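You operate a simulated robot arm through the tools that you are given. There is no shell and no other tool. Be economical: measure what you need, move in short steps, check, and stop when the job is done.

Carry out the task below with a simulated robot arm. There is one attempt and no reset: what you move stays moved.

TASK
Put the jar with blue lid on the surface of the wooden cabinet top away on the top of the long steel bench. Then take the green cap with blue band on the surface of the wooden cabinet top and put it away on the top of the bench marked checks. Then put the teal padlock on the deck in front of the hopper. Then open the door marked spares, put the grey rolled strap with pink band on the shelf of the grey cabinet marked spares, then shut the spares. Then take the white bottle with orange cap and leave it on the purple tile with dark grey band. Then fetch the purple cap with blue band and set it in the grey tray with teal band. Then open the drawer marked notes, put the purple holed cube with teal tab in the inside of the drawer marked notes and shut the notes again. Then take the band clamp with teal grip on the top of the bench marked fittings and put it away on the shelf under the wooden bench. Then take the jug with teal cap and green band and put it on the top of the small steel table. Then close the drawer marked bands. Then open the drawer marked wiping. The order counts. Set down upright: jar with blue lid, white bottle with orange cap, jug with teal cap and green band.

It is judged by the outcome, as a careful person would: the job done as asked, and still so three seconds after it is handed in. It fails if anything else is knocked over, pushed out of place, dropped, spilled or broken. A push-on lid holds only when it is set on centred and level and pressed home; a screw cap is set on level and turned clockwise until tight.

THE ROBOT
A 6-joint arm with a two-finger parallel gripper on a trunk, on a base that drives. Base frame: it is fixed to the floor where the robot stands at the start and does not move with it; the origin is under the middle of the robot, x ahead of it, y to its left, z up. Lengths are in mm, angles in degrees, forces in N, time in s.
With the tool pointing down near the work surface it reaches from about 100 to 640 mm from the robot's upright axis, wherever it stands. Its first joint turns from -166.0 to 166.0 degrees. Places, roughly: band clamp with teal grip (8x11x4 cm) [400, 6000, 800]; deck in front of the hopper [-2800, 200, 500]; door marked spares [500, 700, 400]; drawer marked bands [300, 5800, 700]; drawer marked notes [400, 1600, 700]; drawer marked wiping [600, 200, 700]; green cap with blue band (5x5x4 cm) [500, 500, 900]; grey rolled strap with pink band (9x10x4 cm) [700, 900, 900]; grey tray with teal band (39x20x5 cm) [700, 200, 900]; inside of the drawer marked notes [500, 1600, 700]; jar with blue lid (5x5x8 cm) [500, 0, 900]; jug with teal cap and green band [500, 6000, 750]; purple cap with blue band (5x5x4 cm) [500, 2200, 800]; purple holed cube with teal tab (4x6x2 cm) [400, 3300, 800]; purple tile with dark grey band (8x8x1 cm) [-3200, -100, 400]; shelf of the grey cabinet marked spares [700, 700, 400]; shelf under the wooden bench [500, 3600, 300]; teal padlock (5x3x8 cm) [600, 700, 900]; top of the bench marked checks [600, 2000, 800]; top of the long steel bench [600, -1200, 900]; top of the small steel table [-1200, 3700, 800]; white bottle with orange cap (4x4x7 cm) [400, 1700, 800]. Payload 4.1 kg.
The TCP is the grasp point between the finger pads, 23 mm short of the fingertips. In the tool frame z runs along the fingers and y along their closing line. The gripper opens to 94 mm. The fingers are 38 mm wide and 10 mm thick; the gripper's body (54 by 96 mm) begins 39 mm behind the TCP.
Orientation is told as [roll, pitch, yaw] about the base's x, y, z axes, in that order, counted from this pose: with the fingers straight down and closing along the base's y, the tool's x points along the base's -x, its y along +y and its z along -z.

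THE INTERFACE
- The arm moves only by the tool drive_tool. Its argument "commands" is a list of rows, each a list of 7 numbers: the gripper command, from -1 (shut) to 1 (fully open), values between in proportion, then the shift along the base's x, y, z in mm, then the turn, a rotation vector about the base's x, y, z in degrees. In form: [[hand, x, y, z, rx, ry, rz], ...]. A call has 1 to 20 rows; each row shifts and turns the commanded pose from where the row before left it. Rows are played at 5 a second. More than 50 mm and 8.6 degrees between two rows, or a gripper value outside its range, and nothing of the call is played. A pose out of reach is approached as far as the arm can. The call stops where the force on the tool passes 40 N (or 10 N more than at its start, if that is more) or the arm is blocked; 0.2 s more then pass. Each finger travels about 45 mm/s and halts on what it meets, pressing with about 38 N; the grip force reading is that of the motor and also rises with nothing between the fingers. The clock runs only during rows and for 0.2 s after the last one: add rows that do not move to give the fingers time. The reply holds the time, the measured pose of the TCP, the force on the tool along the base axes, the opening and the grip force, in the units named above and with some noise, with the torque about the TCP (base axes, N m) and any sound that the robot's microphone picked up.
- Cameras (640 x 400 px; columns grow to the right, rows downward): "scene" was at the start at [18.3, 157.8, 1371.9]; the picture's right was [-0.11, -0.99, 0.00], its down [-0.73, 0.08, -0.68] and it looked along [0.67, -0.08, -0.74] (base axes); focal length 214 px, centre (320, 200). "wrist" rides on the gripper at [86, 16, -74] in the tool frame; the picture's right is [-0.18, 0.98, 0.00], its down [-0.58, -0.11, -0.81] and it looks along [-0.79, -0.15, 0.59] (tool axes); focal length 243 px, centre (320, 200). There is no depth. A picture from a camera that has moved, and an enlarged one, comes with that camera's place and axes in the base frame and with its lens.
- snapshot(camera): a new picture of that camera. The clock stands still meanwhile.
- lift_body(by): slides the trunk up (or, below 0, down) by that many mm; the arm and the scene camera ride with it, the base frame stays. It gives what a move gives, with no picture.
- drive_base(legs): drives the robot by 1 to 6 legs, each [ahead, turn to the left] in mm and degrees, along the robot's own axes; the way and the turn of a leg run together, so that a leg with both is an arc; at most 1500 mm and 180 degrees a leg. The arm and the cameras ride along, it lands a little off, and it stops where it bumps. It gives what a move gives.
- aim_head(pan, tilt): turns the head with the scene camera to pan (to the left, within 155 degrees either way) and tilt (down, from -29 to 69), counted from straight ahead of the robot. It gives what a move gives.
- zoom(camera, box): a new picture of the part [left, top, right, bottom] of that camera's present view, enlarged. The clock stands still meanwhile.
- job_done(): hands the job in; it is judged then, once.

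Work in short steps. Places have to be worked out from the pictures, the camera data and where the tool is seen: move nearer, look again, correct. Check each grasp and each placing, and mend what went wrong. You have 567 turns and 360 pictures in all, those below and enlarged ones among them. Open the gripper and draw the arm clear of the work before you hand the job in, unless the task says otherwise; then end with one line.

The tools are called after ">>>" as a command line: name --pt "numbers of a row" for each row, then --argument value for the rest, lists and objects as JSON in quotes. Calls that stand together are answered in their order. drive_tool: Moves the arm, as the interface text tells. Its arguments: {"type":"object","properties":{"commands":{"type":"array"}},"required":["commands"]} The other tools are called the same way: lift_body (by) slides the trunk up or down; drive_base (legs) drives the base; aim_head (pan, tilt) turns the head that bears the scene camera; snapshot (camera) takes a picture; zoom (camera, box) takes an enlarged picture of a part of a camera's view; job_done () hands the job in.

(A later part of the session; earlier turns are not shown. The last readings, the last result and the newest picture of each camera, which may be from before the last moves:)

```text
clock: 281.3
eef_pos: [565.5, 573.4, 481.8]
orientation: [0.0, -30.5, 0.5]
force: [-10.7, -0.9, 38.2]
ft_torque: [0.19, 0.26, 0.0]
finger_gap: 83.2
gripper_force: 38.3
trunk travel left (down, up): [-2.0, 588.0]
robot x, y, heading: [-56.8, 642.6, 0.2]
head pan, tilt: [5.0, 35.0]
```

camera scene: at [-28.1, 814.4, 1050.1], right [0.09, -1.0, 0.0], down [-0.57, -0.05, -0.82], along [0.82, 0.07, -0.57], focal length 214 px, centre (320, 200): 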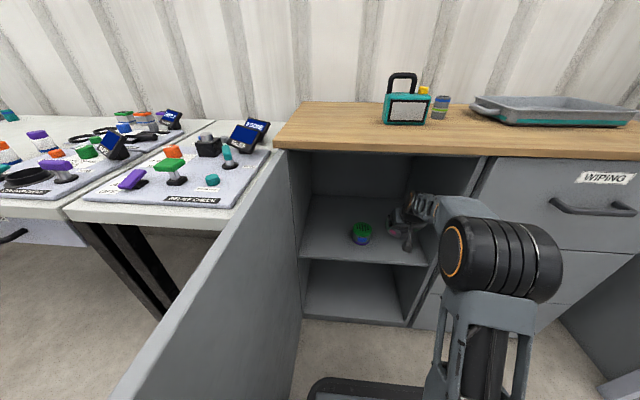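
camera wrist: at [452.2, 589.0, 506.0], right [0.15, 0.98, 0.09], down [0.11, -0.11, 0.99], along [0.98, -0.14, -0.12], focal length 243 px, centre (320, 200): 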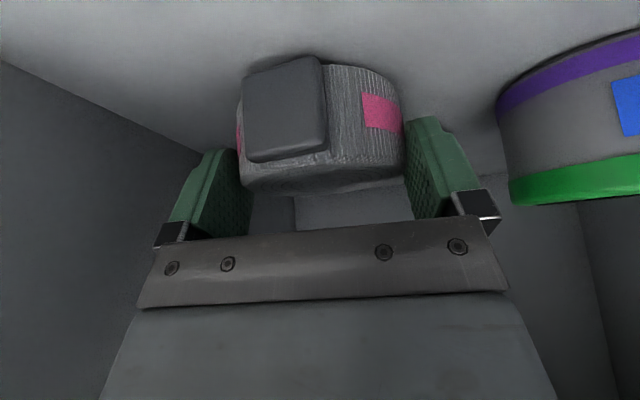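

Contact. Ease up, open, and retreat along the tool axis, then out.

>>> drive_tool --pt "-1 0 0 3 0 0.7 0" --pt "1 0 0 0 0 0 0" --pt "1 0 0 0 0 0 0" --pt "1 -10 0 17 0 0 0" --pt "1 -12 0 20 0 0 0" --pt "1 -12 0 16 0 0 0"

>>> snapshot --camera "wrist"

```text
clock: 282.7
eef_pos: [530.5, 573.3, 531.7]
orientation: [0.0, -29.0, 0.4]
force: [0.6, 0.2, -0.1]
ft_torque: [0.01, -0.01, -0.01]
finger_gap: 94.0
gripper_force: 0.1
trunk travel left (down, up): [-2.0, 588.0]
robot x, y, heading: [-52.9, 638.8, 0.1]
head pan, tilt: [5.0, 35.0]
```

```text
260 pictures are left
camera wrist: at [417.4, 588.2, 554.9], right [0.15, 0.98, 0.09], down [0.12, -0.11, 0.99], along [0.98, -0.14, -0.13], focal length 243 px, centre (320, 200)
```

wrist: 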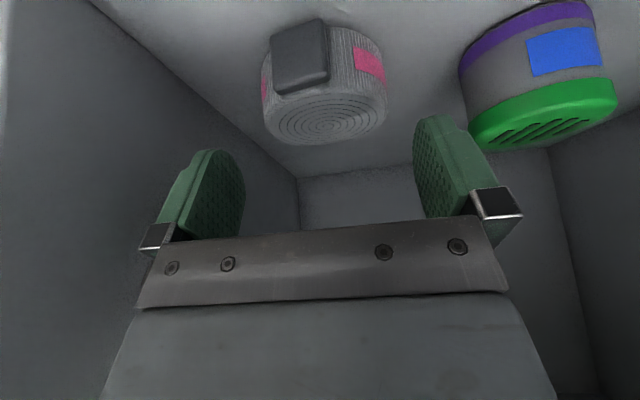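

Strap rests on the shelf. Withdraw the arm, raise the trunk, and reposition the base to close the door.

>>> drive_tool --pt "1 -45 -4 0 0 0 0" --pt "1 -45 0 0 0 0 0" --pt "1 -45 0 0 0 0 0" --pt "1 -45 0 0 0 0 0" --pt "1 -40 0 0 0 0 0"

>>> lift_body --by 340

>>> drive_tool --pt "-1 0 10 20 0 7.5 0" --pt "-1 0 10 20 0 7.5 0" --pt "-1 0 10 20 0 7.5 0" --pt "-1 0 10 20 0 7.5 0" --pt "-1 0 10 20 0 0 0"

>>> drive_base --legs '[[-245, 0], [0, -90], [190, 0], [0, 90]]'

>>> aim_head --pan 25 --tilt 45

>>> snapshot --camera "scene"

```text
clock: 283.9
eef_pos: [307.7, 568.5, 531.7]
orientation: [0.0, -29.0, 0.5]
force: [1.3, 0.2, 0.3]
ft_torque: [0.04, 0.03, 0.0]
finger_gap: 94.2
gripper_force: 0.0
trunk travel left (down, up): [-2.0, 588.0]
robot x, y, heading: [-55.8, 642.1, -0.1]
head pan, tilt: [5.0, 35.0]
```

```text
clock: 287.2
eef_pos: [309.8, 570.3, 871.4]
orientation: [0.0, -29.0, 0.5]
force: [0.1, -0.3, -0.1]
ft_torque: [0.02, 0.01, 0.04]
finger_gap: 93.6
gripper_force: 0.1
trunk travel left (down, up): [-342.0, 248.0]
robot x, y, heading: [-55.8, 641.5, -0.1]
head pan, tilt: [5.0, 35.0]
```

```text
clock: 288.4
eef_pos: [309.0, 620.3, 973.8]
orientation: [0.1, 1.2, 0.4]
force: [-0.7, 0.4, -0.8]
ft_torque: [-0.01, -0.02, -0.02]
finger_gap: 0.2
gripper_force: 12.8
trunk travel left (down, up): [-342.0, 248.0]
robot x, y, heading: [-54.1, 641.4, -0.0]
head pan, tilt: [5.0, 35.0]
```

```text
clock: 299.0
eef_pos: [72.8, 452.8, 974.4]
orientation: [0.2, 1.0, 3.9]
force: [-1.2, 0.2, -0.1]
ft_torque: [-0.01, -0.02, 0.04]
finger_gap: 0.2
gripper_force: 38.2
trunk travel left (down, up): [-342.0, 248.0]
robot x, y, heading: [-292.0, 452.2, 3.4]
head pan, tilt: [5.0, 35.0]
```

```text
clock: 299.8
eef_pos: [72.0, 452.1, 974.8]
orientation: [0.2, 0.9, 3.9]
force: [-0.7, -0.5, -0.5]
ft_torque: [0.01, -0.02, 0.0]
finger_gap: 0.0
gripper_force: 38.3
trunk travel left (down, up): [-342.0, 248.0]
robot x, y, heading: [-291.6, 448.7, 3.4]
head pan, tilt: [25.0, 45.0]
```

```text
259 pictures are left
camera scene: at [-290.8, 651.8, 1375.4], right [0.47, -0.88, 0.0], down [-0.62, -0.34, -0.71], along [0.62, 0.34, -0.71], focal length 214 px, centre (320, 200)
```

scene: 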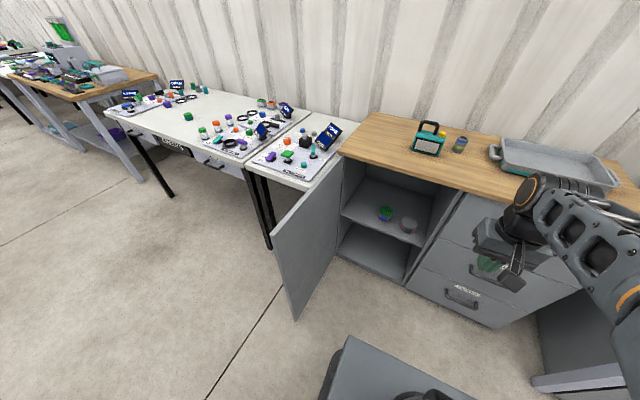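

Move the closed gripper over the door top to its outer side at (0, 1000).

>>> drive_tool --pt "-1 -6 46 2 0 0 0" --pt "-1 -6 46 0 0 0 0" --pt "-1 -6 46 0 0 0 0" --pt "-1 -6 46 0 0 0 0" --pt "-1 -6 46 0 0 0 0" --pt "-1 -6 46 0 0 0 0" --pt "-1 -6 46 0 0 0 0" --pt "-1 -6 46 0 0 0 0" --pt "-1 -6 46 0 0 0 0" --pt "-1 -6 46 0 0 0 0" --pt "-1 -6 46 0 0 0 0" --pt "-1 -6 44 0 0 0 0"

>>> snapshot --camera "scene"

>>> snapshot --camera "wrist"

```text
clock: 302.4
eef_pos: [1.0, 1001.8, 974.0]
orientation: [0.1, 0.9, 3.9]
force: [-0.5, -0.1, -0.7]
ft_torque: [-0.02, 0.01, -0.02]
finger_gap: 0.0
gripper_force: 38.4
trunk travel left (down, up): [-342.0, 248.0]
robot x, y, heading: [-293.2, 450.3, 3.2]
head pan, tilt: [25.0, 45.0]
```

```text
258 pictures are left
camera scene: at [-290.8, 652.2, 1375.3], right [0.48, -0.88, 0.0], down [-0.62, -0.34, -0.71], along [0.62, 0.34, -0.71], focal length 214 px, centre (320, 200)
```

scene: 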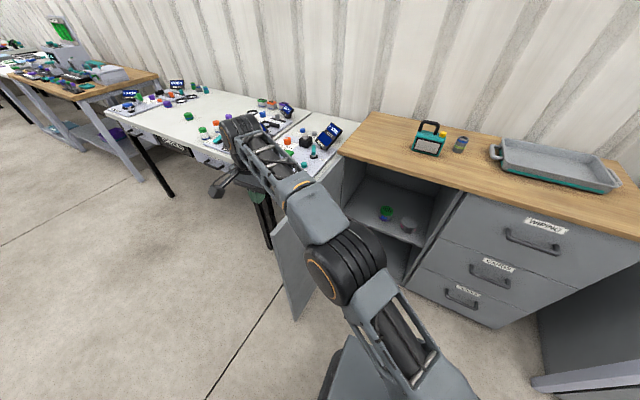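

```text
257 pictures are left
camera wrist: at [-85.7, 1012.8, 1052.0], right [0.12, 0.99, 0.0], down [0.6, -0.07, 0.8], along [0.79, -0.09, -0.61], focal length 243 px, centre (320, 200)
```

wrist: 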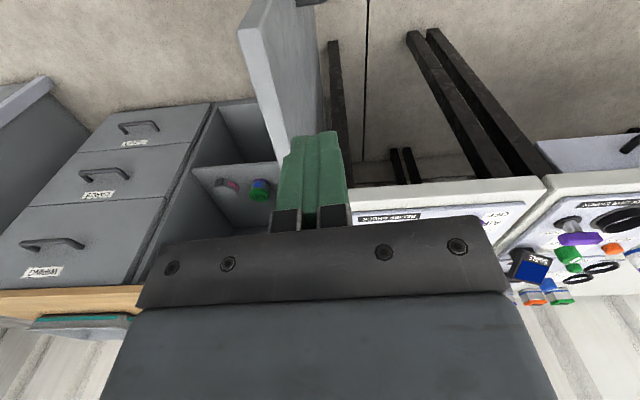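

Use only the fingertips against the door: lower to z≈848 (body stays above the door top).

>>> drive_tool --pt "-1 0 4 -45 0 0 0" --pt "-1 0 0 -45 0 0 0" --pt "-1 0 0 -34 0 0 0"

>>> snapshot --camera "wrist"

```text
clock: 303.2
eef_pos: [1.2, 1004.8, 852.7]
orientation: [0.2, 0.9, 3.9]
force: [0.4, 0.2, -0.1]
ft_torque: [0.02, 0.0, 0.0]
finger_gap: 0.0
gripper_force: 37.9
trunk travel left (down, up): [-342.0, 248.0]
robot x, y, heading: [-291.6, 451.0, 3.2]
head pan, tilt: [25.0, 45.0]
```

```text
256 pictures are left
camera wrist: at [-86.5, 1015.5, 929.2], right [0.12, 0.99, 0.0], down [0.6, -0.07, 0.8], along [0.79, -0.09, -0.61], focal length 243 px, centre (320, 200)
```

wrist: 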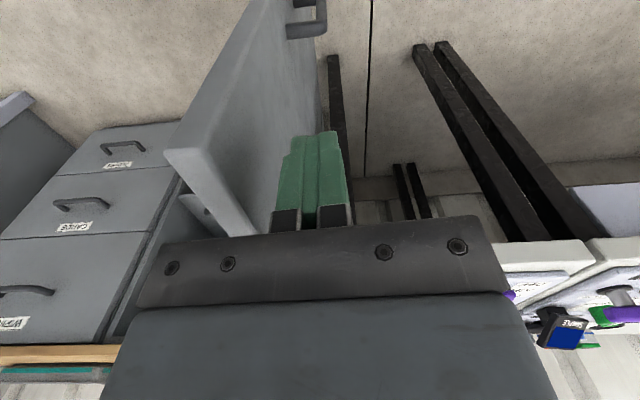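

Fingers are on the outer face. Push the door closed along its arc.

>>> drive_tool --pt "-1 2 -42 0 0 0 0" --pt "-1 0 -38 0 0 0 0" --pt "-1 1 -37 0 0 0 0" --pt "-1 7 -37 0 0 0 0" --pt "-1 7 -37 0 0 0 0" --pt "-1 13 -35 0 0 0 0" --pt "-1 14 -35 0 0 0 0" --pt "-1 19 -32 0 0 0 0"

>>> snapshot --camera "scene"

```text
clock: 305.0
eef_pos: [64.6, 712.6, 850.2]
orientation: [0.2, 1.1, 3.8]
force: [0.1, 0.8, 0.0]
ft_torque: [-0.01, -0.02, -0.01]
finger_gap: 0.3
gripper_force: 37.8
trunk travel left (down, up): [-342.0, 248.0]
robot x, y, heading: [-292.5, 451.0, 3.5]
head pan, tilt: [25.0, 45.0]
```

```text
255 pictures are left
camera scene: at [-290.9, 652.0, 1375.3], right [0.48, -0.88, 0.0], down [-0.62, -0.34, -0.71], along [0.62, 0.34, -0.71], focal length 214 px, centre (320, 200)
```

scene: 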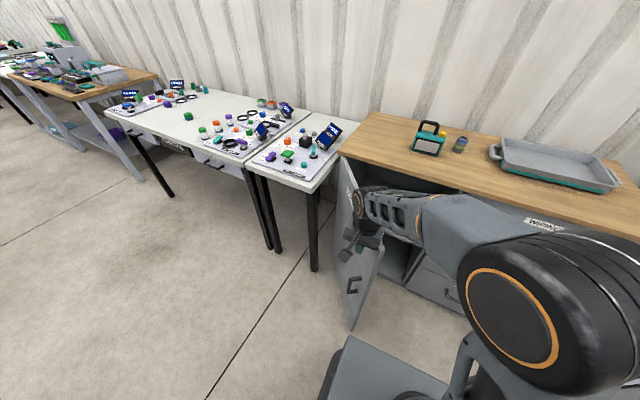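

Continue closing to about 12°.

>>> drive_tool --pt "-1 19 -32 0 0 0 0" --pt "-1 25 -28 0 0 0 0" --pt "-1 24 -29 0 0 0 0" --pt "-1 29 -24 0 0 0 0" --pt "-1 29 -24 0 0 0 0" --pt "-1 33 -18 0 0 0 0" --pt "-1 33 -19 0 0 0 0" --pt "-1 36 -12 0 0 0 0" --pt "-1 30 -10 0 0 0 0"

>>> snapshot --camera "scene"

```text
clock: 307.0
eef_pos: [321.5, 516.3, 852.3]
orientation: [0.1, 1.0, 3.9]
force: [0.0, 0.1, 0.2]
ft_torque: [0.01, -0.04, -0.01]
finger_gap: 0.1
gripper_force: 38.2
trunk travel left (down, up): [-342.0, 248.0]
robot x, y, heading: [-290.6, 450.7, 3.3]
head pan, tilt: [25.0, 45.0]
```

```text
254 pictures are left
camera scene: at [-290.8, 651.9, 1375.3], right [0.48, -0.88, 0.0], down [-0.62, -0.34, -0.71], along [0.62, 0.34, -0.71], focal length 214 px, centre (320, 200)
```

scene: 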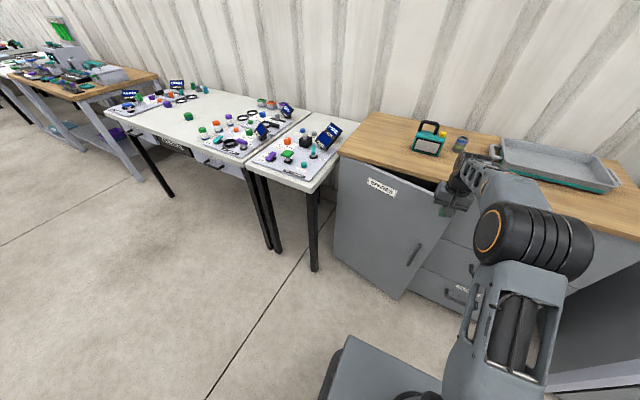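

Door nearly closed (~15°). Drive the base ahead 65 mm with the fingers pushing.

>>> drive_base --legs '[[62, -3.4]]'

>>> snapshot --camera "scene"

```text
clock: 308.0
eef_pos: [387.1, 482.1, 853.2]
orientation: [0.2, 1.0, 0.4]
force: [-0.1, -0.7, 0.5]
ft_torque: [-0.01, 0.01, -0.01]
finger_gap: 0.1
gripper_force: 38.0
trunk travel left (down, up): [-342.0, 248.0]
robot x, y, heading: [-226.8, 451.4, -0.1]
head pan, tilt: [25.0, 45.0]
```

```text
253 pictures are left
camera scene: at [-216.7, 653.2, 1375.3], right [0.42, -0.91, 0.0], down [-0.64, -0.3, -0.71], along [0.64, 0.3, -0.71], focal length 214 px, centre (320, 200)
```

scene: 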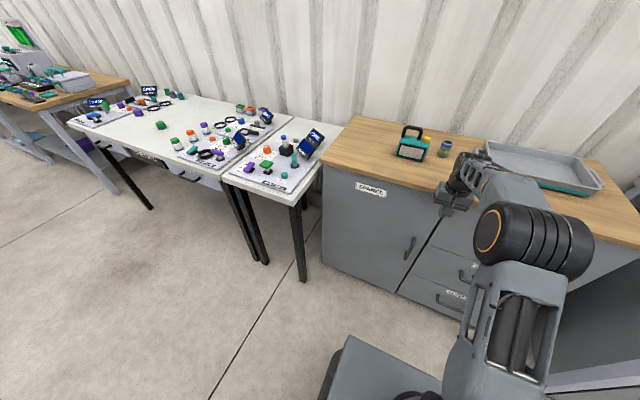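

Looks nearly shut; zoom to verify.

>>> zoom --camera "scene" --box '[310, 130, 490, 310]'

>>> snapshot --camera "wrist"

```text
2.22 times, centred on (400, 220) of scene
camera zoom: at [-216.7, 653.2, 1375.3], right [0.42, -0.91, 0.0], down [-0.64, -0.3, -0.71], along [0.64, 0.3, -0.71], focal length 477 px, centre (142, 156)
```

zoom: 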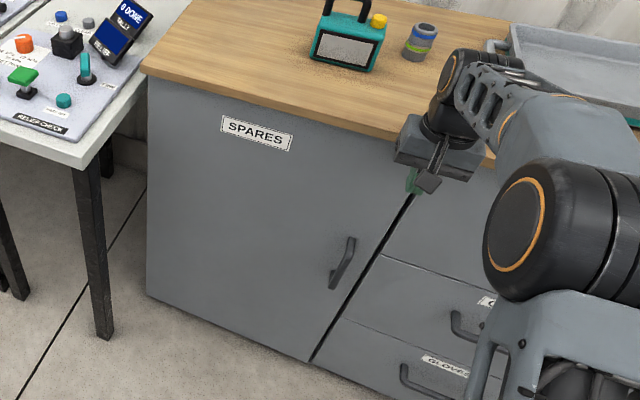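

```text
251 pictures are left
camera wrist: at [300.9, 497.5, 929.3], right [0.18, 0.98, 0.0], down [0.6, -0.11, 0.8], along [0.78, -0.14, -0.61], focal length 243 px, centre (320, 200)
```

wrist: 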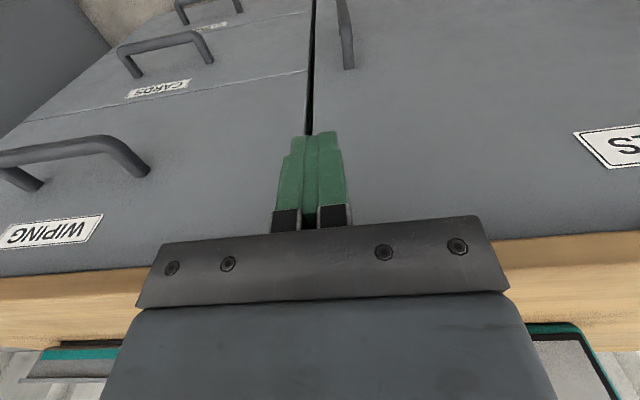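

Door seems flush. Give it a confirming nudge with the fingertips (body just above the worktop).

>>> drive_tool --pt "-1 0 18 8 0 0 0" --pt "-1 8 0 0 0 0 0" --pt "-1 6 0 0 0 0 0" --pt "-1 6 0 0 0 0 0" --pt "-1 5 0 0 0 0 0" --pt "-1 5 0 0 0 0 0"

```text
clock: 309.4
eef_pos: [417.6, 500.1, 860.9]
orientation: [0.2, 1.0, 0.4]
force: [-0.9, 0.5, -0.5]
ft_torque: [0.0, 0.06, 0.04]
finger_gap: 0.1
gripper_force: 38.3
trunk travel left (down, up): [-342.0, 248.0]
robot x, y, heading: [-231.1, 449.1, -0.3]
head pan, tilt: [25.0, 45.0]
```

>>> drive_tool --pt "-1 4 0 0 0 0 0" --pt "-1 4 0 0 0 0 0" --pt "-1 4 0 0 0 0 0"

>>> snapshot --camera "wrist"

```text
clock: 310.2
eef_pos: [424.9, 501.3, 860.5]
orientation: [0.1, 1.4, 0.4]
force: [-36.6, -1.6, -2.2]
ft_torque: [0.04, -0.71, -0.31]
finger_gap: 0.0
gripper_force: 37.9
trunk travel left (down, up): [-342.0, 248.0]
robot x, y, heading: [-230.9, 451.4, 0.0]
head pan, tilt: [25.0, 45.0]
```

```text
250 pictures are left
camera wrist: at [338.5, 515.3, 937.5], right [0.18, 0.98, 0.0], down [0.6, -0.11, 0.79], along [0.78, -0.14, -0.61], focal length 243 px, centre (320, 200)
```

wrist: 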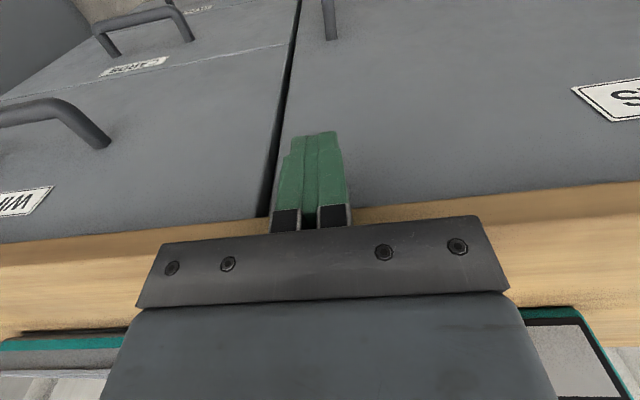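

Door firmly shut. Withdraw and go to the checks bench for the white bottle with orange cap.

>>> drive_tool --pt "-1 -30 0 0 0 -1.2 0" --pt "-1 -45 0 20 0 0 0" --pt "0.5 -45 0 20 0 0 0" --pt "0.5 -40 -10 30 0 0 0" --pt "0.5 -40 -10 30 0 0 0" --pt "0.5 -40 -10 30 0 0 0"

>>> drive_base --legs '[[-170, 0], [0, 90], [1220, 0], [0, -90]]'

>>> snapshot --camera "scene"

```text
refused: row 4 steps farther than a row can; nothing moved
```

```text
clock: 325.3
eef_pos: [213.0, 1768.6, 859.3]
orientation: [0.0, 1.0, 2.7]
force: [0.5, -0.3, 0.3]
ft_torque: [-0.01, -0.01, 0.01]
finger_gap: 0.1
gripper_force: 37.8
trunk travel left (down, up): [-342.0, 248.0]
robot x, y, heading: [-445.4, 1695.9, 2.3]
head pan, tilt: [25.0, 45.0]
```

```text
249 pictures are left
camera scene: at [-437.9, 1897.6, 1375.3], right [0.46, -0.89, 0.0], down [-0.63, -0.32, -0.71], along [0.63, 0.32, -0.71], focal length 214 px, centre (320, 200)
```

scene: 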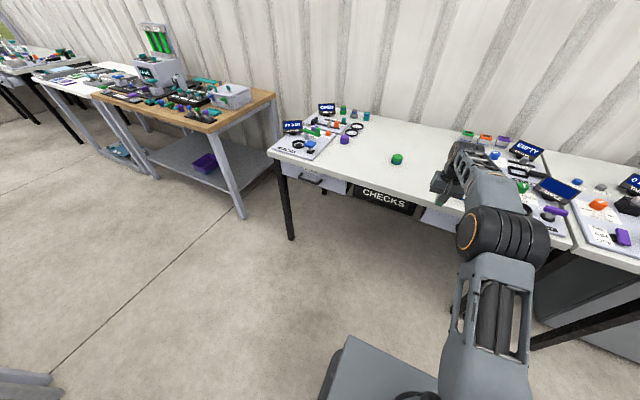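

The retract was refused, but the path stayed clear. Now retract/raise the arm, then look.

>>> drive_tool --pt "0.5 -30 0 20 0 -1 0" --pt "0.5 -40 0 25 0 0 -2.7" --pt "0.5 -40 0 25 0 0 0" --pt "0.5 -40 -10 25 0 0 0" --pt "0.5 -40 -10 25 0 0 0" --pt "0.5 -40 -10 25 0 0 0"

>>> snapshot --camera "wrist"

```text
clock: 326.7
eef_pos: [-16.9, 1737.8, 1002.8]
orientation: [0.2, 0.1, 0.0]
force: [0.3, 0.0, -0.9]
ft_torque: [0.0, 0.01, 0.0]
finger_gap: 70.5
gripper_force: 0.0
trunk travel left (down, up): [-342.0, 248.0]
robot x, y, heading: [-440.5, 1696.7, 2.0]
head pan, tilt: [25.0, 45.0]
```

```text
248 pictures are left
camera wrist: at [-105.1, 1754.7, 1078.1], right [0.19, 0.98, 0.0], down [0.58, -0.11, 0.81], along [0.79, -0.15, -0.59], focal length 243 px, centre (320, 200)
```

wrist: 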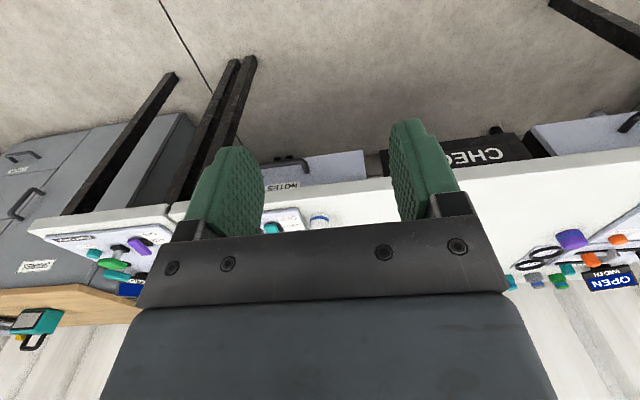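

Approach the bench to see the bottles.

>>> drive_base --legs '[[310, -2]]'

>>> snapshot --camera "wrist"

>>> aim_head --pan -5 --tilt 45

>>> snapshot --camera "scene"

```text
clock: 328.8
eef_pos: [295.7, 1730.4, 1001.4]
orientation: [0.2, 0.0, -2.0]
force: [0.4, -0.6, -0.2]
ft_torque: [0.01, -0.02, -0.02]
finger_gap: 70.5
gripper_force: 0.1
trunk travel left (down, up): [-342.0, 248.0]
robot x, y, heading: [-132.0, 1701.3, 0.5]
head pan, tilt: [25.0, 45.0]
```

```text
247 pictures are left
camera wrist: at [210.9, 1749.5, 1077.9], right [0.22, 0.98, 0.0], down [0.58, -0.13, 0.81], along [0.79, -0.17, -0.59], focal length 243 px, centre (320, 200)
```

wrist: 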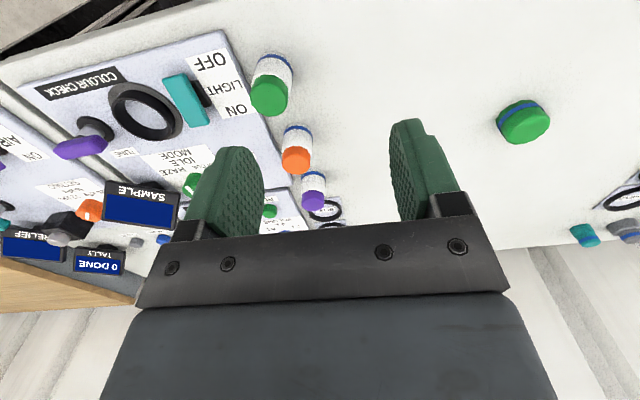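

```text
clock: 329.7
eef_pos: [297.5, 1730.1, 1002.7]
orientation: [0.2, 0.1, -2.0]
force: [0.5, 0.2, -0.3]
ft_torque: [-0.01, 0.0, 0.02]
finger_gap: 70.2
gripper_force: 0.0
trunk travel left (down, up): [-342.0, 248.0]
robot x, y, heading: [-132.6, 1704.8, 0.1]
head pan, tilt: [-5.0, 45.0]
```

```text
246 pictures are left
camera scene: at [-109.9, 1862.3, 1375.3], right [-0.08, -1.0, 0.0], down [-0.7, 0.06, -0.71], along [0.7, -0.06, -0.71], focal length 214 px, centre (320, 200)
```

scene: 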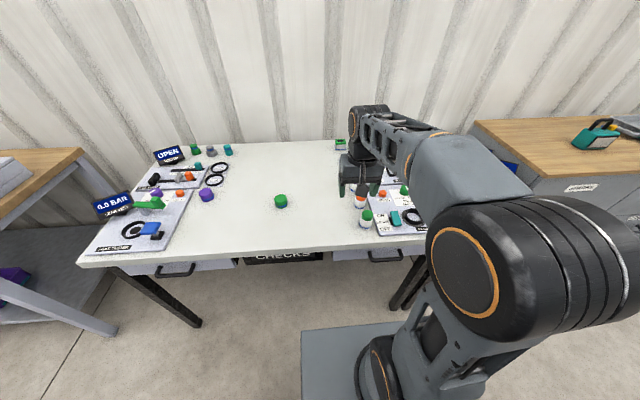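

Orange-capped bottle at about (402, 1678), between green and purple ones. Position above it.

>>> drive_tool --pt "0.3 35 -17 -20 0 0 2" --pt "0.3 35 -17 -20 0 0 0" --pt "0.3 34 -17 -25 0 0 0"

>>> snapshot --camera "wrist"

```text
clock: 330.5
eef_pos: [400.6, 1680.7, 937.1]
orientation: [0.2, 0.0, 0.0]
force: [-0.3, -0.2, -0.1]
ft_torque: [-0.01, 0.0, -0.02]
finger_gap: 61.1
gripper_force: 0.0
trunk travel left (down, up): [-342.0, 248.0]
robot x, y, heading: [-128.5, 1705.5, 0.2]
head pan, tilt: [-5.0, 45.0]
```

```text
245 pictures are left
camera wrist: at [313.3, 1696.8, 1012.3], right [0.18, 0.98, 0.0], down [0.58, -0.11, 0.81], along [0.79, -0.15, -0.59], focal length 243 px, centre (320, 200)
```

wrist: 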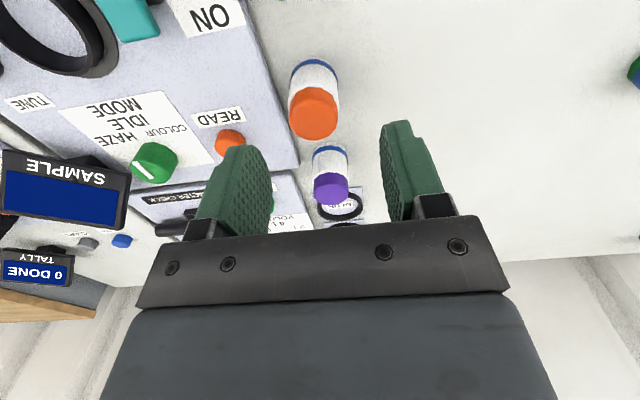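

Descend onto the orange bottle (406, 1675) and grip.

>>> drive_tool --pt "0.3 5 -5 -40 0 0 0" --pt "0.3 0 0 -35 0 0 0" --pt "0.3 0 0 -15 0 0 0" --pt "-1 0 0 0 0 0 0" --pt "-1 0 0 0 0 0 0" --pt "-1 0 0 0 0 0 0" --pt "-1 0 0 0 0 0 0"

>>> snapshot --camera "wrist"

```text
clock: 332.1
eef_pos: [406.0, 1673.5, 846.4]
orientation: [0.2, -0.1, 0.0]
force: [0.6, 0.1, -0.4]
ft_torque: [-0.02, 0.01, 0.0]
finger_gap: 38.9
gripper_force: 38.4
trunk travel left (down, up): [-342.0, 248.0]
robot x, y, heading: [-126.4, 1703.6, 0.3]
head pan, tilt: [-5.0, 45.0]
```

```text
244 pictures are left
camera wrist: at [318.9, 1690.5, 922.3], right [0.18, 0.98, 0.0], down [0.58, -0.11, 0.81], along [0.79, -0.15, -0.59], focal length 243 px, centre (320, 200)
```

wrist: 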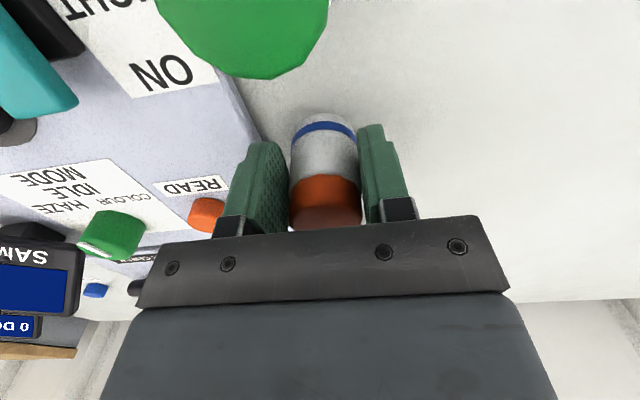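

Bottle gripped. Lift, retract (checking), then drive.

>>> drive_tool --pt "-1 0 0 35 0 0 0" --pt "-1 0 0 45 0 0 0" --pt "-1 0 0 45 0 0 0" --pt "-1 -35 6 30 0 0 0" --pt "-1 -45 6 15 0 0 0" --pt "-1 -45 6 0 0 0 0" --pt "-1 -45 6 0 0 0 0"

```text
clock: 333.7
eef_pos: [235.6, 1698.9, 1016.6]
orientation: [0.3, 0.0, 0.1]
force: [-0.2, -0.1, -0.5]
ft_torque: [-0.01, 0.03, -0.02]
finger_gap: 38.8
gripper_force: 38.1
trunk travel left (down, up): [-342.0, 248.0]
robot x, y, heading: [-132.4, 1704.3, 0.1]
head pan, tilt: [-5.0, 45.0]
```

>>> drive_base --legs '[[-370, 0], [0, -90], [1170, 0], [1170, 0], [0, -90]]'

>>> aim_head --pan -20 --tilt 30

>>> snapshot --camera "scene"

```text
clock: 354.8
eef_pos: [-913.6, -616.3, 1017.7]
orientation: [0.2, 0.0, 177.4]
force: [-0.5, -0.2, -0.3]
ft_torque: [-0.01, 0.02, -0.01]
finger_gap: 38.8
gripper_force: 37.7
trunk travel left (down, up): [-342.0, 248.0]
robot x, y, heading: [-548.1, -633.9, 177.4]
head pan, tilt: [-5.0, 45.0]
```

```text
clock: 355.6
eef_pos: [-913.0, -616.1, 1017.9]
orientation: [0.2, 0.1, 177.4]
force: [0.0, 0.1, -1.1]
ft_torque: [-0.04, -0.05, 0.0]
finger_gap: 38.6
gripper_force: 38.5
trunk travel left (down, up): [-342.0, 248.0]
robot x, y, heading: [-548.2, -634.2, 177.6]
head pan, tilt: [-20.0, 30.0]
```

```text
243 pictures are left
camera scene: at [-579.9, -771.2, 1397.9], right [0.38, 0.93, 0.0], down [0.46, -0.19, -0.87], along [-0.8, 0.33, -0.5], focal length 214 px, centre (320, 200)
```

scene: 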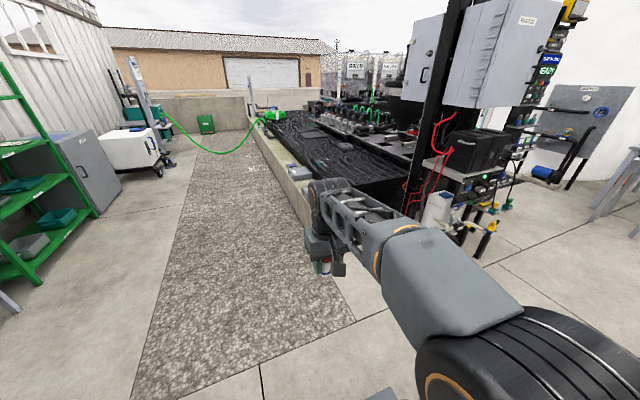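

Straighten heading and drive along the lane to x≈-3150.

>>> drive_base --legs '[[0, 2.5], [1300, 0], [1290, 0]]'

>>> snapshot --camera "wrist"

```text
clock: 368.6
eef_pos: [-3509.0, -684.0, 1017.2]
orientation: [0.2, 0.1, -177.8]
force: [0.0, -0.1, 0.0]
ft_torque: [0.02, 0.01, -0.02]
finger_gap: 38.6
gripper_force: 38.3
trunk travel left (down, up): [-342.0, 248.0]
robot x, y, heading: [-3143.6, -672.2, -177.6]
head pan, tilt: [-20.0, 30.0]
```

```text
242 pictures are left
camera wrist: at [-3423.4, -696.4, 1093.0], right [-0.15, -0.99, 0.0], down [-0.58, 0.09, 0.81], along [-0.8, 0.12, -0.59], focal length 243 px, centre (320, 200)
```

wrist: 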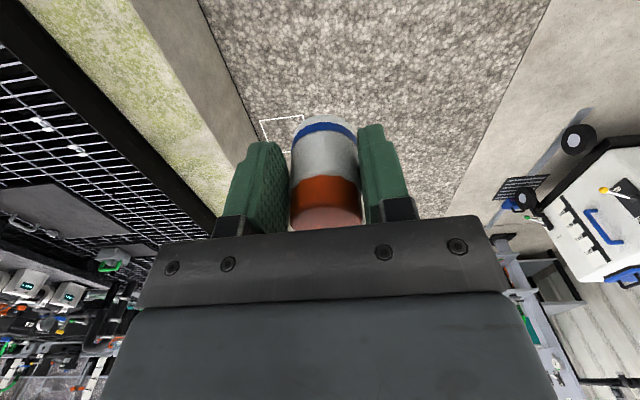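

Swing the arm right toward the curb, then lower the trunk partly.

>>> drive_tool --pt "-1 0.9 45.1 0 0 0 -7.1" --pt "-1 6.4 44.6 0 0 0 -7.1" --pt "-1 11.8 43.5 0 0 0 -7.1" --pt "-1 17.4 42.3 0 0 0 -7.1" --pt "-1 22.3 39.2 0 0 0 -7.1" --pt "-1 26.9 36.1 0 0 0 -7.1" --pt "-1 31.2 32.6 0 0 0 -7.1" --pt "-1 34.9 28.5 0 0 0 -7.1" --pt "-1 38.2 23.9 0 0 0 -7.1" --pt "-1 40.9 19 0 0 0 -7.1" --pt "-1 43.5 14 0 0 0 -7.1" --pt "-1 44.3 8.3 0 0 0 -7.1" --pt "-1 45 2.8 0 0 0 -7.1"

>>> lift_body --by -300

>>> snapshot --camera "wrist"

>>> aim_head --pan -100 --tilt 45

>>> snapshot --camera "scene"

```text
clock: 371.4
eef_pos: [-3147.5, -302.9, 1017.5]
orientation: [0.2, 0.0, 89.7]
force: [-0.3, -0.8, -1.2]
ft_torque: [-0.03, 0.0, 0.04]
finger_gap: 38.7
gripper_force: 38.1
trunk travel left (down, up): [-342.0, 248.0]
robot x, y, heading: [-3140.4, -674.6, -177.7]
head pan, tilt: [-20.0, 30.0]
```

```text
clock: 374.4
eef_pos: [-3146.8, -303.6, 719.0]
orientation: [0.2, 0.0, 89.8]
force: [0.0, -0.7, -0.8]
ft_torque: [-0.03, -0.04, 0.02]
finger_gap: 38.8
gripper_force: 38.4
trunk travel left (down, up): [-42.0, 548.0]
robot x, y, heading: [-3143.8, -677.2, -177.8]
head pan, tilt: [-20.0, 30.0]
```

```text
241 pictures are left
camera wrist: at [-3164.5, -390.0, 793.5], right [-0.98, 0.19, 0.0], down [0.11, 0.58, 0.81], along [0.15, 0.79, -0.59], focal length 243 px, centre (320, 200)
```

wrist: 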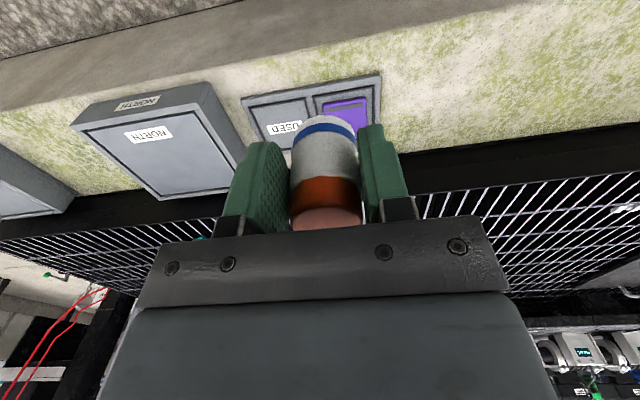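

```text
clock: 376.0
eef_pos: [-3146.8, -303.7, 717.7]
orientation: [0.3, 0.1, 89.7]
force: [0.3, 0.4, -0.8]
ft_torque: [-0.01, 0.01, -0.02]
finger_gap: 38.8
gripper_force: 38.0
trunk travel left (down, up): [-42.0, 548.0]
robot x, y, heading: [-3140.5, -677.3, -177.7]
head pan, tilt: [-100.0, 45.0]
```

```text
240 pictures are left
camera scene: at [-3067.1, -758.0, 1075.3], right [0.99, -0.13, 0.0], down [-0.09, -0.7, -0.71], along [0.09, 0.7, -0.71], focal length 214 px, centre (320, 200)
```

scene: 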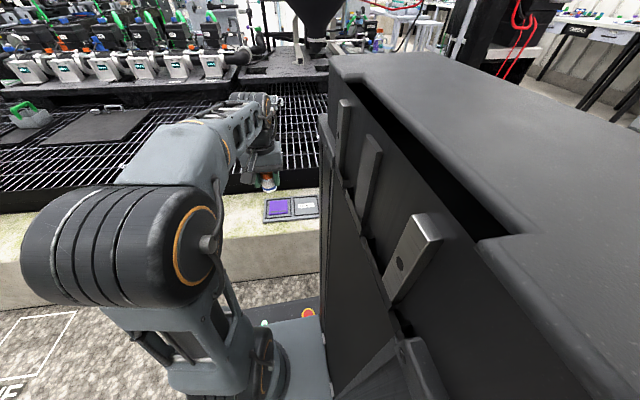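

The purple tile sits in a small frame beside a "USED" one. Zoom in.

>>> zoom --camera "wrist" --box '[220, 50, 420, 175]'

>>> zoom --camera "scene" --box '[220, 150, 350, 231]'

```text
3.20 times, centred on (320, 112) of wrist
camera zoom: at [-3164.5, -390.0, 793.5], right [-0.98, 0.19, 0.0], down [0.11, 0.58, 0.81], along [0.15, 0.79, -0.59], focal length 776 px, centre (320, 480)
```

zoom: 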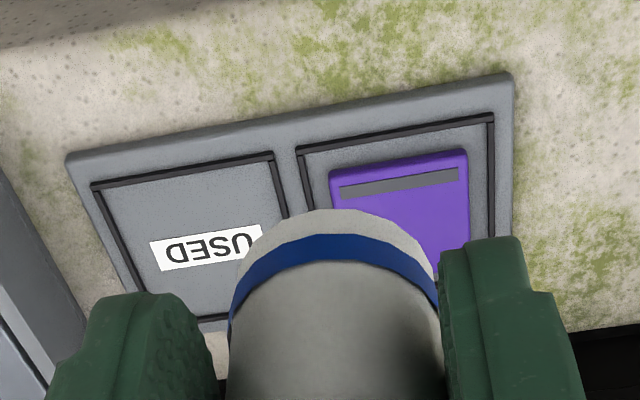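

```text
4.92 times, centred on (285, 190) of scene
camera zoom: at [-3067.1, -758.0, 1075.3], right [0.99, -0.13, 0.0], down [-0.09, -0.7, -0.71], along [0.09, 0.7, -0.71], focal length 1056 px, centre (492, 247)
```

zoom: 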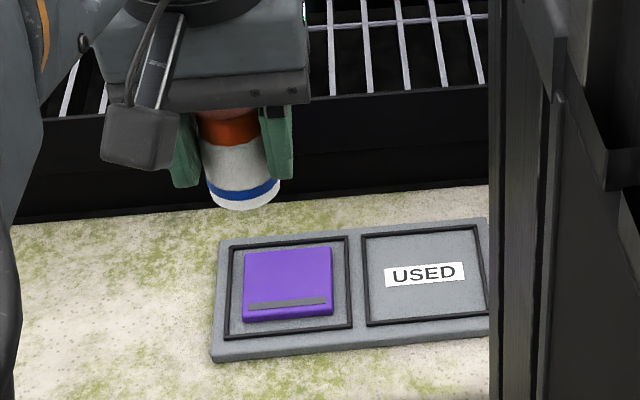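

Tile centre ≈(-3163, -107), top z≈395. Lower the trunk fully and move above it.

>>> lift_body --by -40

>>> drive_tool --pt "-1 -3 40 -20 0 0 0" --pt "-1 -3 40 -20 0 0 0" --pt "-1 -3 40 -20 0 0 0" --pt "-1 -3 40 -20 0 0 0" --pt "-1 -4 37 -30 0 0 0"

>>> zoom --camera "scene" --box '[220, 150, 350, 231]'

>>> snapshot --camera "wrist"

```text
clock: 376.8
eef_pos: [-3147.3, -304.3, 679.4]
orientation: [0.2, 0.0, 89.8]
force: [0.7, 0.6, -1.2]
ft_torque: [-0.01, 0.03, 0.02]
finger_gap: 39.0
gripper_force: 37.6
trunk travel left (down, up): [-2.0, 588.0]
robot x, y, heading: [-3143.1, -670.8, -177.7]
head pan, tilt: [-100.0, 45.0]
```

```text
clock: 378.0
eef_pos: [-3162.2, -108.1, 567.8]
orientation: [0.2, -0.1, 89.8]
force: [0.1, 0.8, 0.1]
ft_torque: [0.01, 0.03, -0.01]
finger_gap: 38.9
gripper_force: 38.0
trunk travel left (down, up): [-2.0, 588.0]
robot x, y, heading: [-3143.3, -674.8, -177.7]
head pan, tilt: [-100.0, 45.0]
```

```text
4.92 times, centred on (285, 190) of scene
camera zoom: at [-3067.0, -758.4, 1035.3], right [0.99, -0.13, 0.0], down [-0.09, -0.7, -0.71], along [0.09, 0.7, -0.71], focal length 1056 px, centre (492, 247)
```

zoom: 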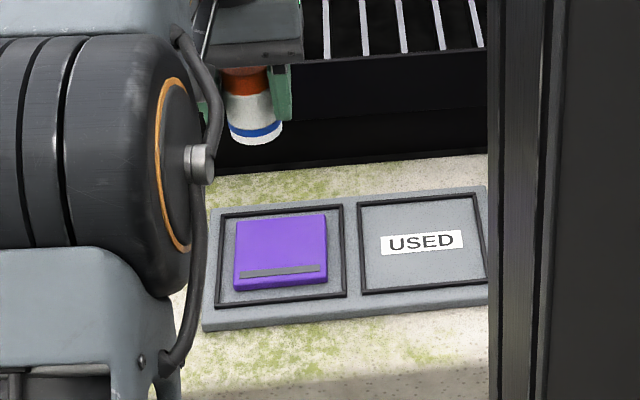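

```text
236 pictures are left
camera wrist: at [-3179.5, -194.9, 643.0], right [-0.98, 0.19, 0.0], down [0.11, 0.58, 0.81], along [0.15, 0.79, -0.59], focal length 243 px, centre (320, 200)
```

wrist: 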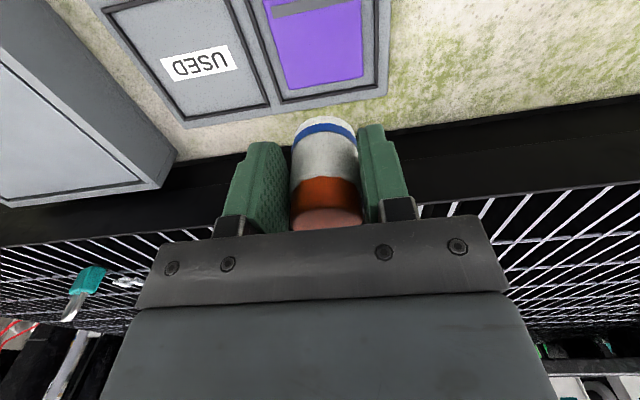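

Lower closer to check alignment with the tile.

>>> drive_tool --pt "-1 0 -3 -35 0 0 0" --pt "-1 0 0 -35 0 0 0" --pt "-1 0 0 -15 0 0 0"

>>> snapshot --camera "wrist"

>>> zoom --camera "scene" --box '[220, 150, 350, 231]'

```text
clock: 378.8
eef_pos: [-3163.4, -109.6, 483.0]
orientation: [0.2, 0.0, 89.9]
force: [0.1, -0.5, -0.3]
ft_torque: [-0.02, 0.0, -0.04]
finger_gap: 38.6
gripper_force: 38.0
trunk travel left (down, up): [-2.0, 588.0]
robot x, y, heading: [-3140.9, -671.9, -177.4]
head pan, tilt: [-100.0, 45.0]
```

```text
235 pictures are left
camera wrist: at [-3180.6, -195.6, 558.1], right [-0.98, 0.19, 0.0], down [0.11, 0.58, 0.81], along [0.15, 0.79, -0.59], focal length 243 px, centre (320, 200)
```

wrist: 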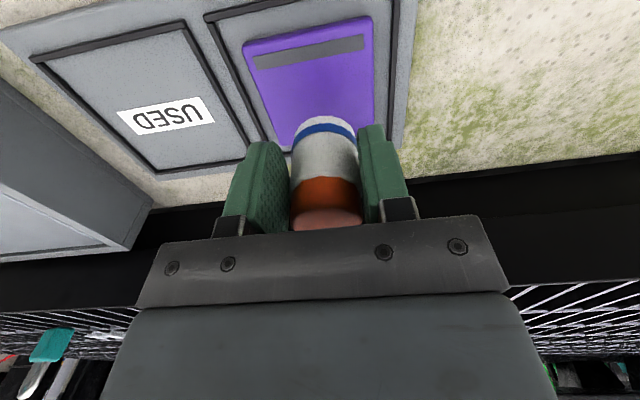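

```text
4.92 times, centred on (285, 190) of scene
camera zoom: at [-3067.1, -758.1, 1035.3], right [0.99, -0.13, 0.0], down [-0.09, -0.7, -0.71], along [0.09, 0.7, -0.71], focal length 1056 px, centre (492, 247)
```

zoom: 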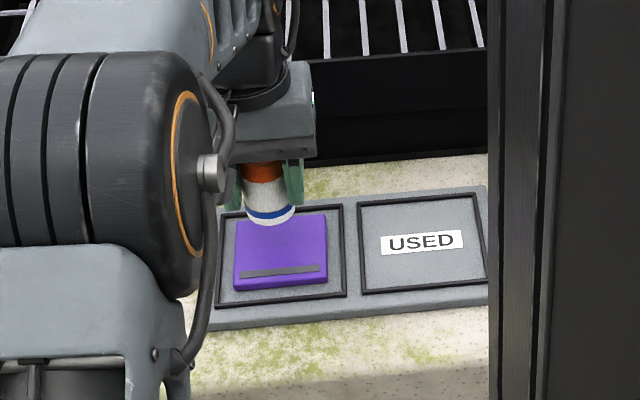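

Triangulated tile: centre (-3160, -102), top z≈390. Correct and lower until contact.

>>> drive_tool --pt "-1 3 7 -20 0 0 0" --pt "-1 0 0 -15 0 0 0" --pt "-1 0 0 -8 0 0 0" --pt "-1 0 0 -3 0 0 0" --pt "-1 0 0 -3 0 0 0"

>>> zoom --camera "scene" --box '[220, 150, 350, 231]'

>>> snapshot --camera "wrist"

```text
clock: 380.0
eef_pos: [-3159.8, -102.2, 437.5]
orientation: [0.1, -0.4, 89.8]
force: [-0.6, 6.1, 25.4]
ft_torque: [0.59, 0.14, 0.01]
finger_gap: 38.9
gripper_force: 37.9
trunk travel left (down, up): [-2.0, 588.0]
robot x, y, heading: [-3145.1, -673.0, -177.7]
head pan, tilt: [-100.0, 45.0]
```

```text
4.92 times, centred on (285, 190) of scene
camera zoom: at [-3067.0, -759.5, 1035.3], right [0.99, -0.13, 0.0], down [-0.09, -0.7, -0.71], along [0.09, 0.7, -0.71], focal length 1056 px, centre (492, 247)
```

zoom: 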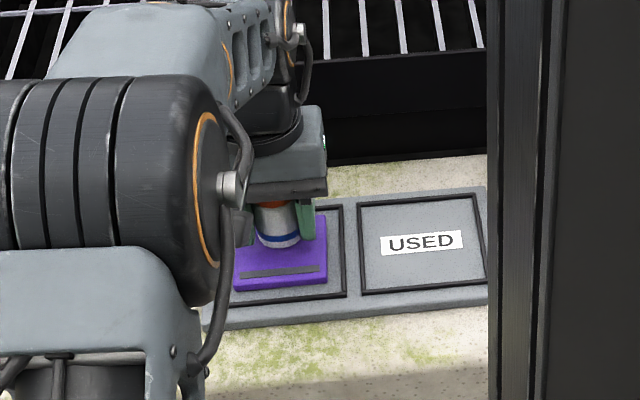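

```text
232 pictures are left
camera wrist: at [-3177.1, -188.9, 511.0], right [-0.98, 0.19, 0.0], down [0.11, 0.58, 0.81], along [0.15, 0.8, -0.59], focal length 243 px, centre (320, 200)
```

wrist: 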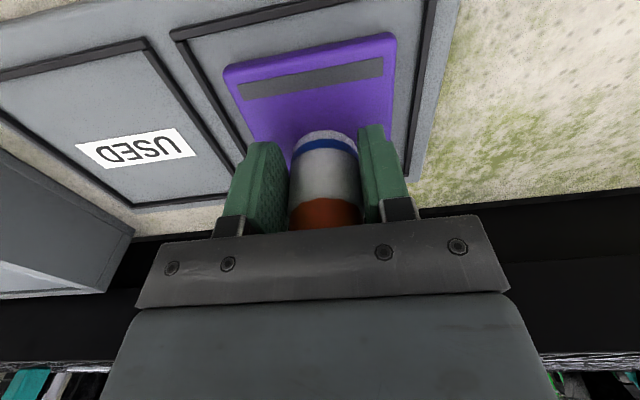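

Contact; the bottle slid a little up in the grip but is upright and within the tile. Release gently and rise.

>>> drive_tool --pt "-1 0 0 2 0 0.4 0" --pt "0.3 0 0 0 0 0 0" --pt "0.3 0 0 0 0 0 0" --pt "0.3 0 0 0 0 0 0" --pt "0.3 0 0 20 0 0 0" --pt "0.3 0 0 40 0 0 0" --pt "0.3 0 0 45 0 0 0"

>>> snapshot --camera "wrist"

>>> zoom --camera "scene" --box '[220, 150, 350, 231]'

```text
clock: 381.6
eef_pos: [-3160.1, -103.1, 542.7]
orientation: [0.6, -0.1, 89.9]
force: [-0.5, 0.3, -0.8]
ft_torque: [0.02, -0.01, 0.01]
finger_gap: 61.1
gripper_force: 0.0
trunk travel left (down, up): [-2.0, 588.0]
robot x, y, heading: [-3141.3, -678.8, -177.7]
head pan, tilt: [-100.0, 45.0]
```

```text
231 pictures are left
camera wrist: at [-3176.2, -188.2, 617.3], right [-0.98, 0.19, 0.01], down [0.12, 0.58, 0.81], along [0.14, 0.79, -0.59], focal length 243 px, centre (320, 200)
```

wrist: 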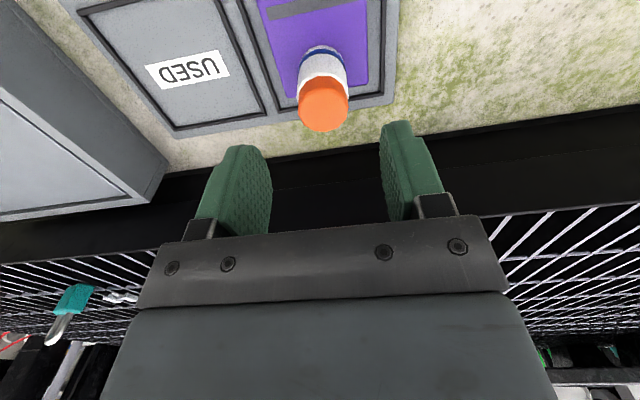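

```text
4.92 times, centred on (285, 190) of scene
camera zoom: at [-3067.1, -757.8, 1035.3], right [0.99, -0.13, 0.0], down [-0.09, -0.7, -0.71], along [0.09, 0.7, -0.71], focal length 1056 px, centre (492, 247)
```

zoom: 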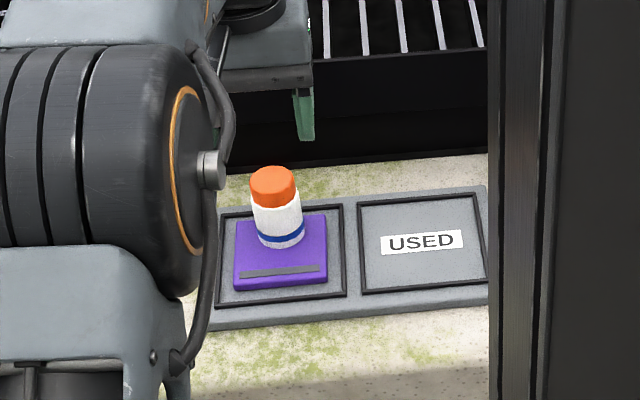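

Bottle stands upright on the tile. Retract, raise, and swing the arm ahead.

>>> drive_tool --pt "0.3 0 -20 40 0 0 0" --pt "0.3 0 -45 20 0 0 0" --pt "0.3 0 -45 0 0 0 0" --pt "0.3 0 -45 0 0 0 0" --pt "0.3 5 -40 0 -0.5 0 0"

>>> lift_body --by 340

>>> drive_tool --pt "0.6 -45 -2.8 0 0 0 7.1" --pt "0.6 -44.3 -8.3 0 0 0 7.1" --pt "0.6 -43.5 -14 0 0 0 7.1" --pt "0.6 -40.9 -19 0 0 0 7.1" --pt "0.6 -38.2 -23.9 0 0 0 7.1" --pt "0.6 -34.9 -28.5 0 0 0 7.1" --pt "0.6 -31.2 -32.6 0 0 0 7.1" --pt "0.6 -26.9 -36.1 0 0 0 7.1" --pt "0.6 -22.3 -39.2 0 0 0 7.1" --pt "0.6 -17.4 -42.3 0 0 0 7.1" --pt "0.6 -11.8 -43.5 0 0 0 7.1" --pt "0.6 -6.4 -44.6 0 0 0 7.1" --pt "0.6 -0.9 -45.1 0 0 0 7.1"

```text
clock: 382.8
eef_pos: [-3155.7, -298.7, 600.2]
orientation: [0.7, 0.6, 89.9]
force: [0.0, 0.6, 0.3]
ft_torque: [-0.02, 0.0, 0.0]
finger_gap: 61.2
gripper_force: 0.0
trunk travel left (down, up): [-2.0, 588.0]
robot x, y, heading: [-3143.4, -672.9, -177.3]
head pan, tilt: [-100.0, 45.0]
```

```text
clock: 386.1
eef_pos: [-3154.8, -298.3, 942.3]
orientation: [0.5, 0.5, 89.7]
force: [0.0, -0.3, -0.4]
ft_torque: [-0.02, -0.04, 0.0]
finger_gap: 61.1
gripper_force: 0.1
trunk travel left (down, up): [-342.0, 248.0]
robot x, y, heading: [-3146.0, -676.5, -177.8]
head pan, tilt: [-100.0, 45.0]
```

```text
clock: 388.9
eef_pos: [-3518.4, -675.9, 940.6]
orientation: [0.6, 0.5, -177.6]
force: [-1.2, -0.7, -0.2]
ft_torque: [-0.06, -0.03, -0.01]
finger_gap: 75.2
gripper_force: 0.0
trunk travel left (down, up): [-342.0, 248.0]
robot x, y, heading: [-3143.5, -672.9, -177.8]
head pan, tilt: [-100.0, 45.0]
```

Drive back toward the checks bench.

>>> drive_base --legs '[[0, 177.8], [1320, 0], [1320, 0], [0, 90]]'

```text
clock: 413.1
eef_pos: [-534.2, -50.7, 941.2]
orientation: [0.5, 0.5, 96.3]
force: [0.7, -0.2, -0.3]
ft_torque: [0.0, 0.03, -0.02]
finger_gap: 75.3
gripper_force: 0.1
trunk travel left (down, up): [-342.0, 248.0]
robot x, y, heading: [-505.5, -424.4, 96.3]
head pan, tilt: [-100.0, 45.0]
```

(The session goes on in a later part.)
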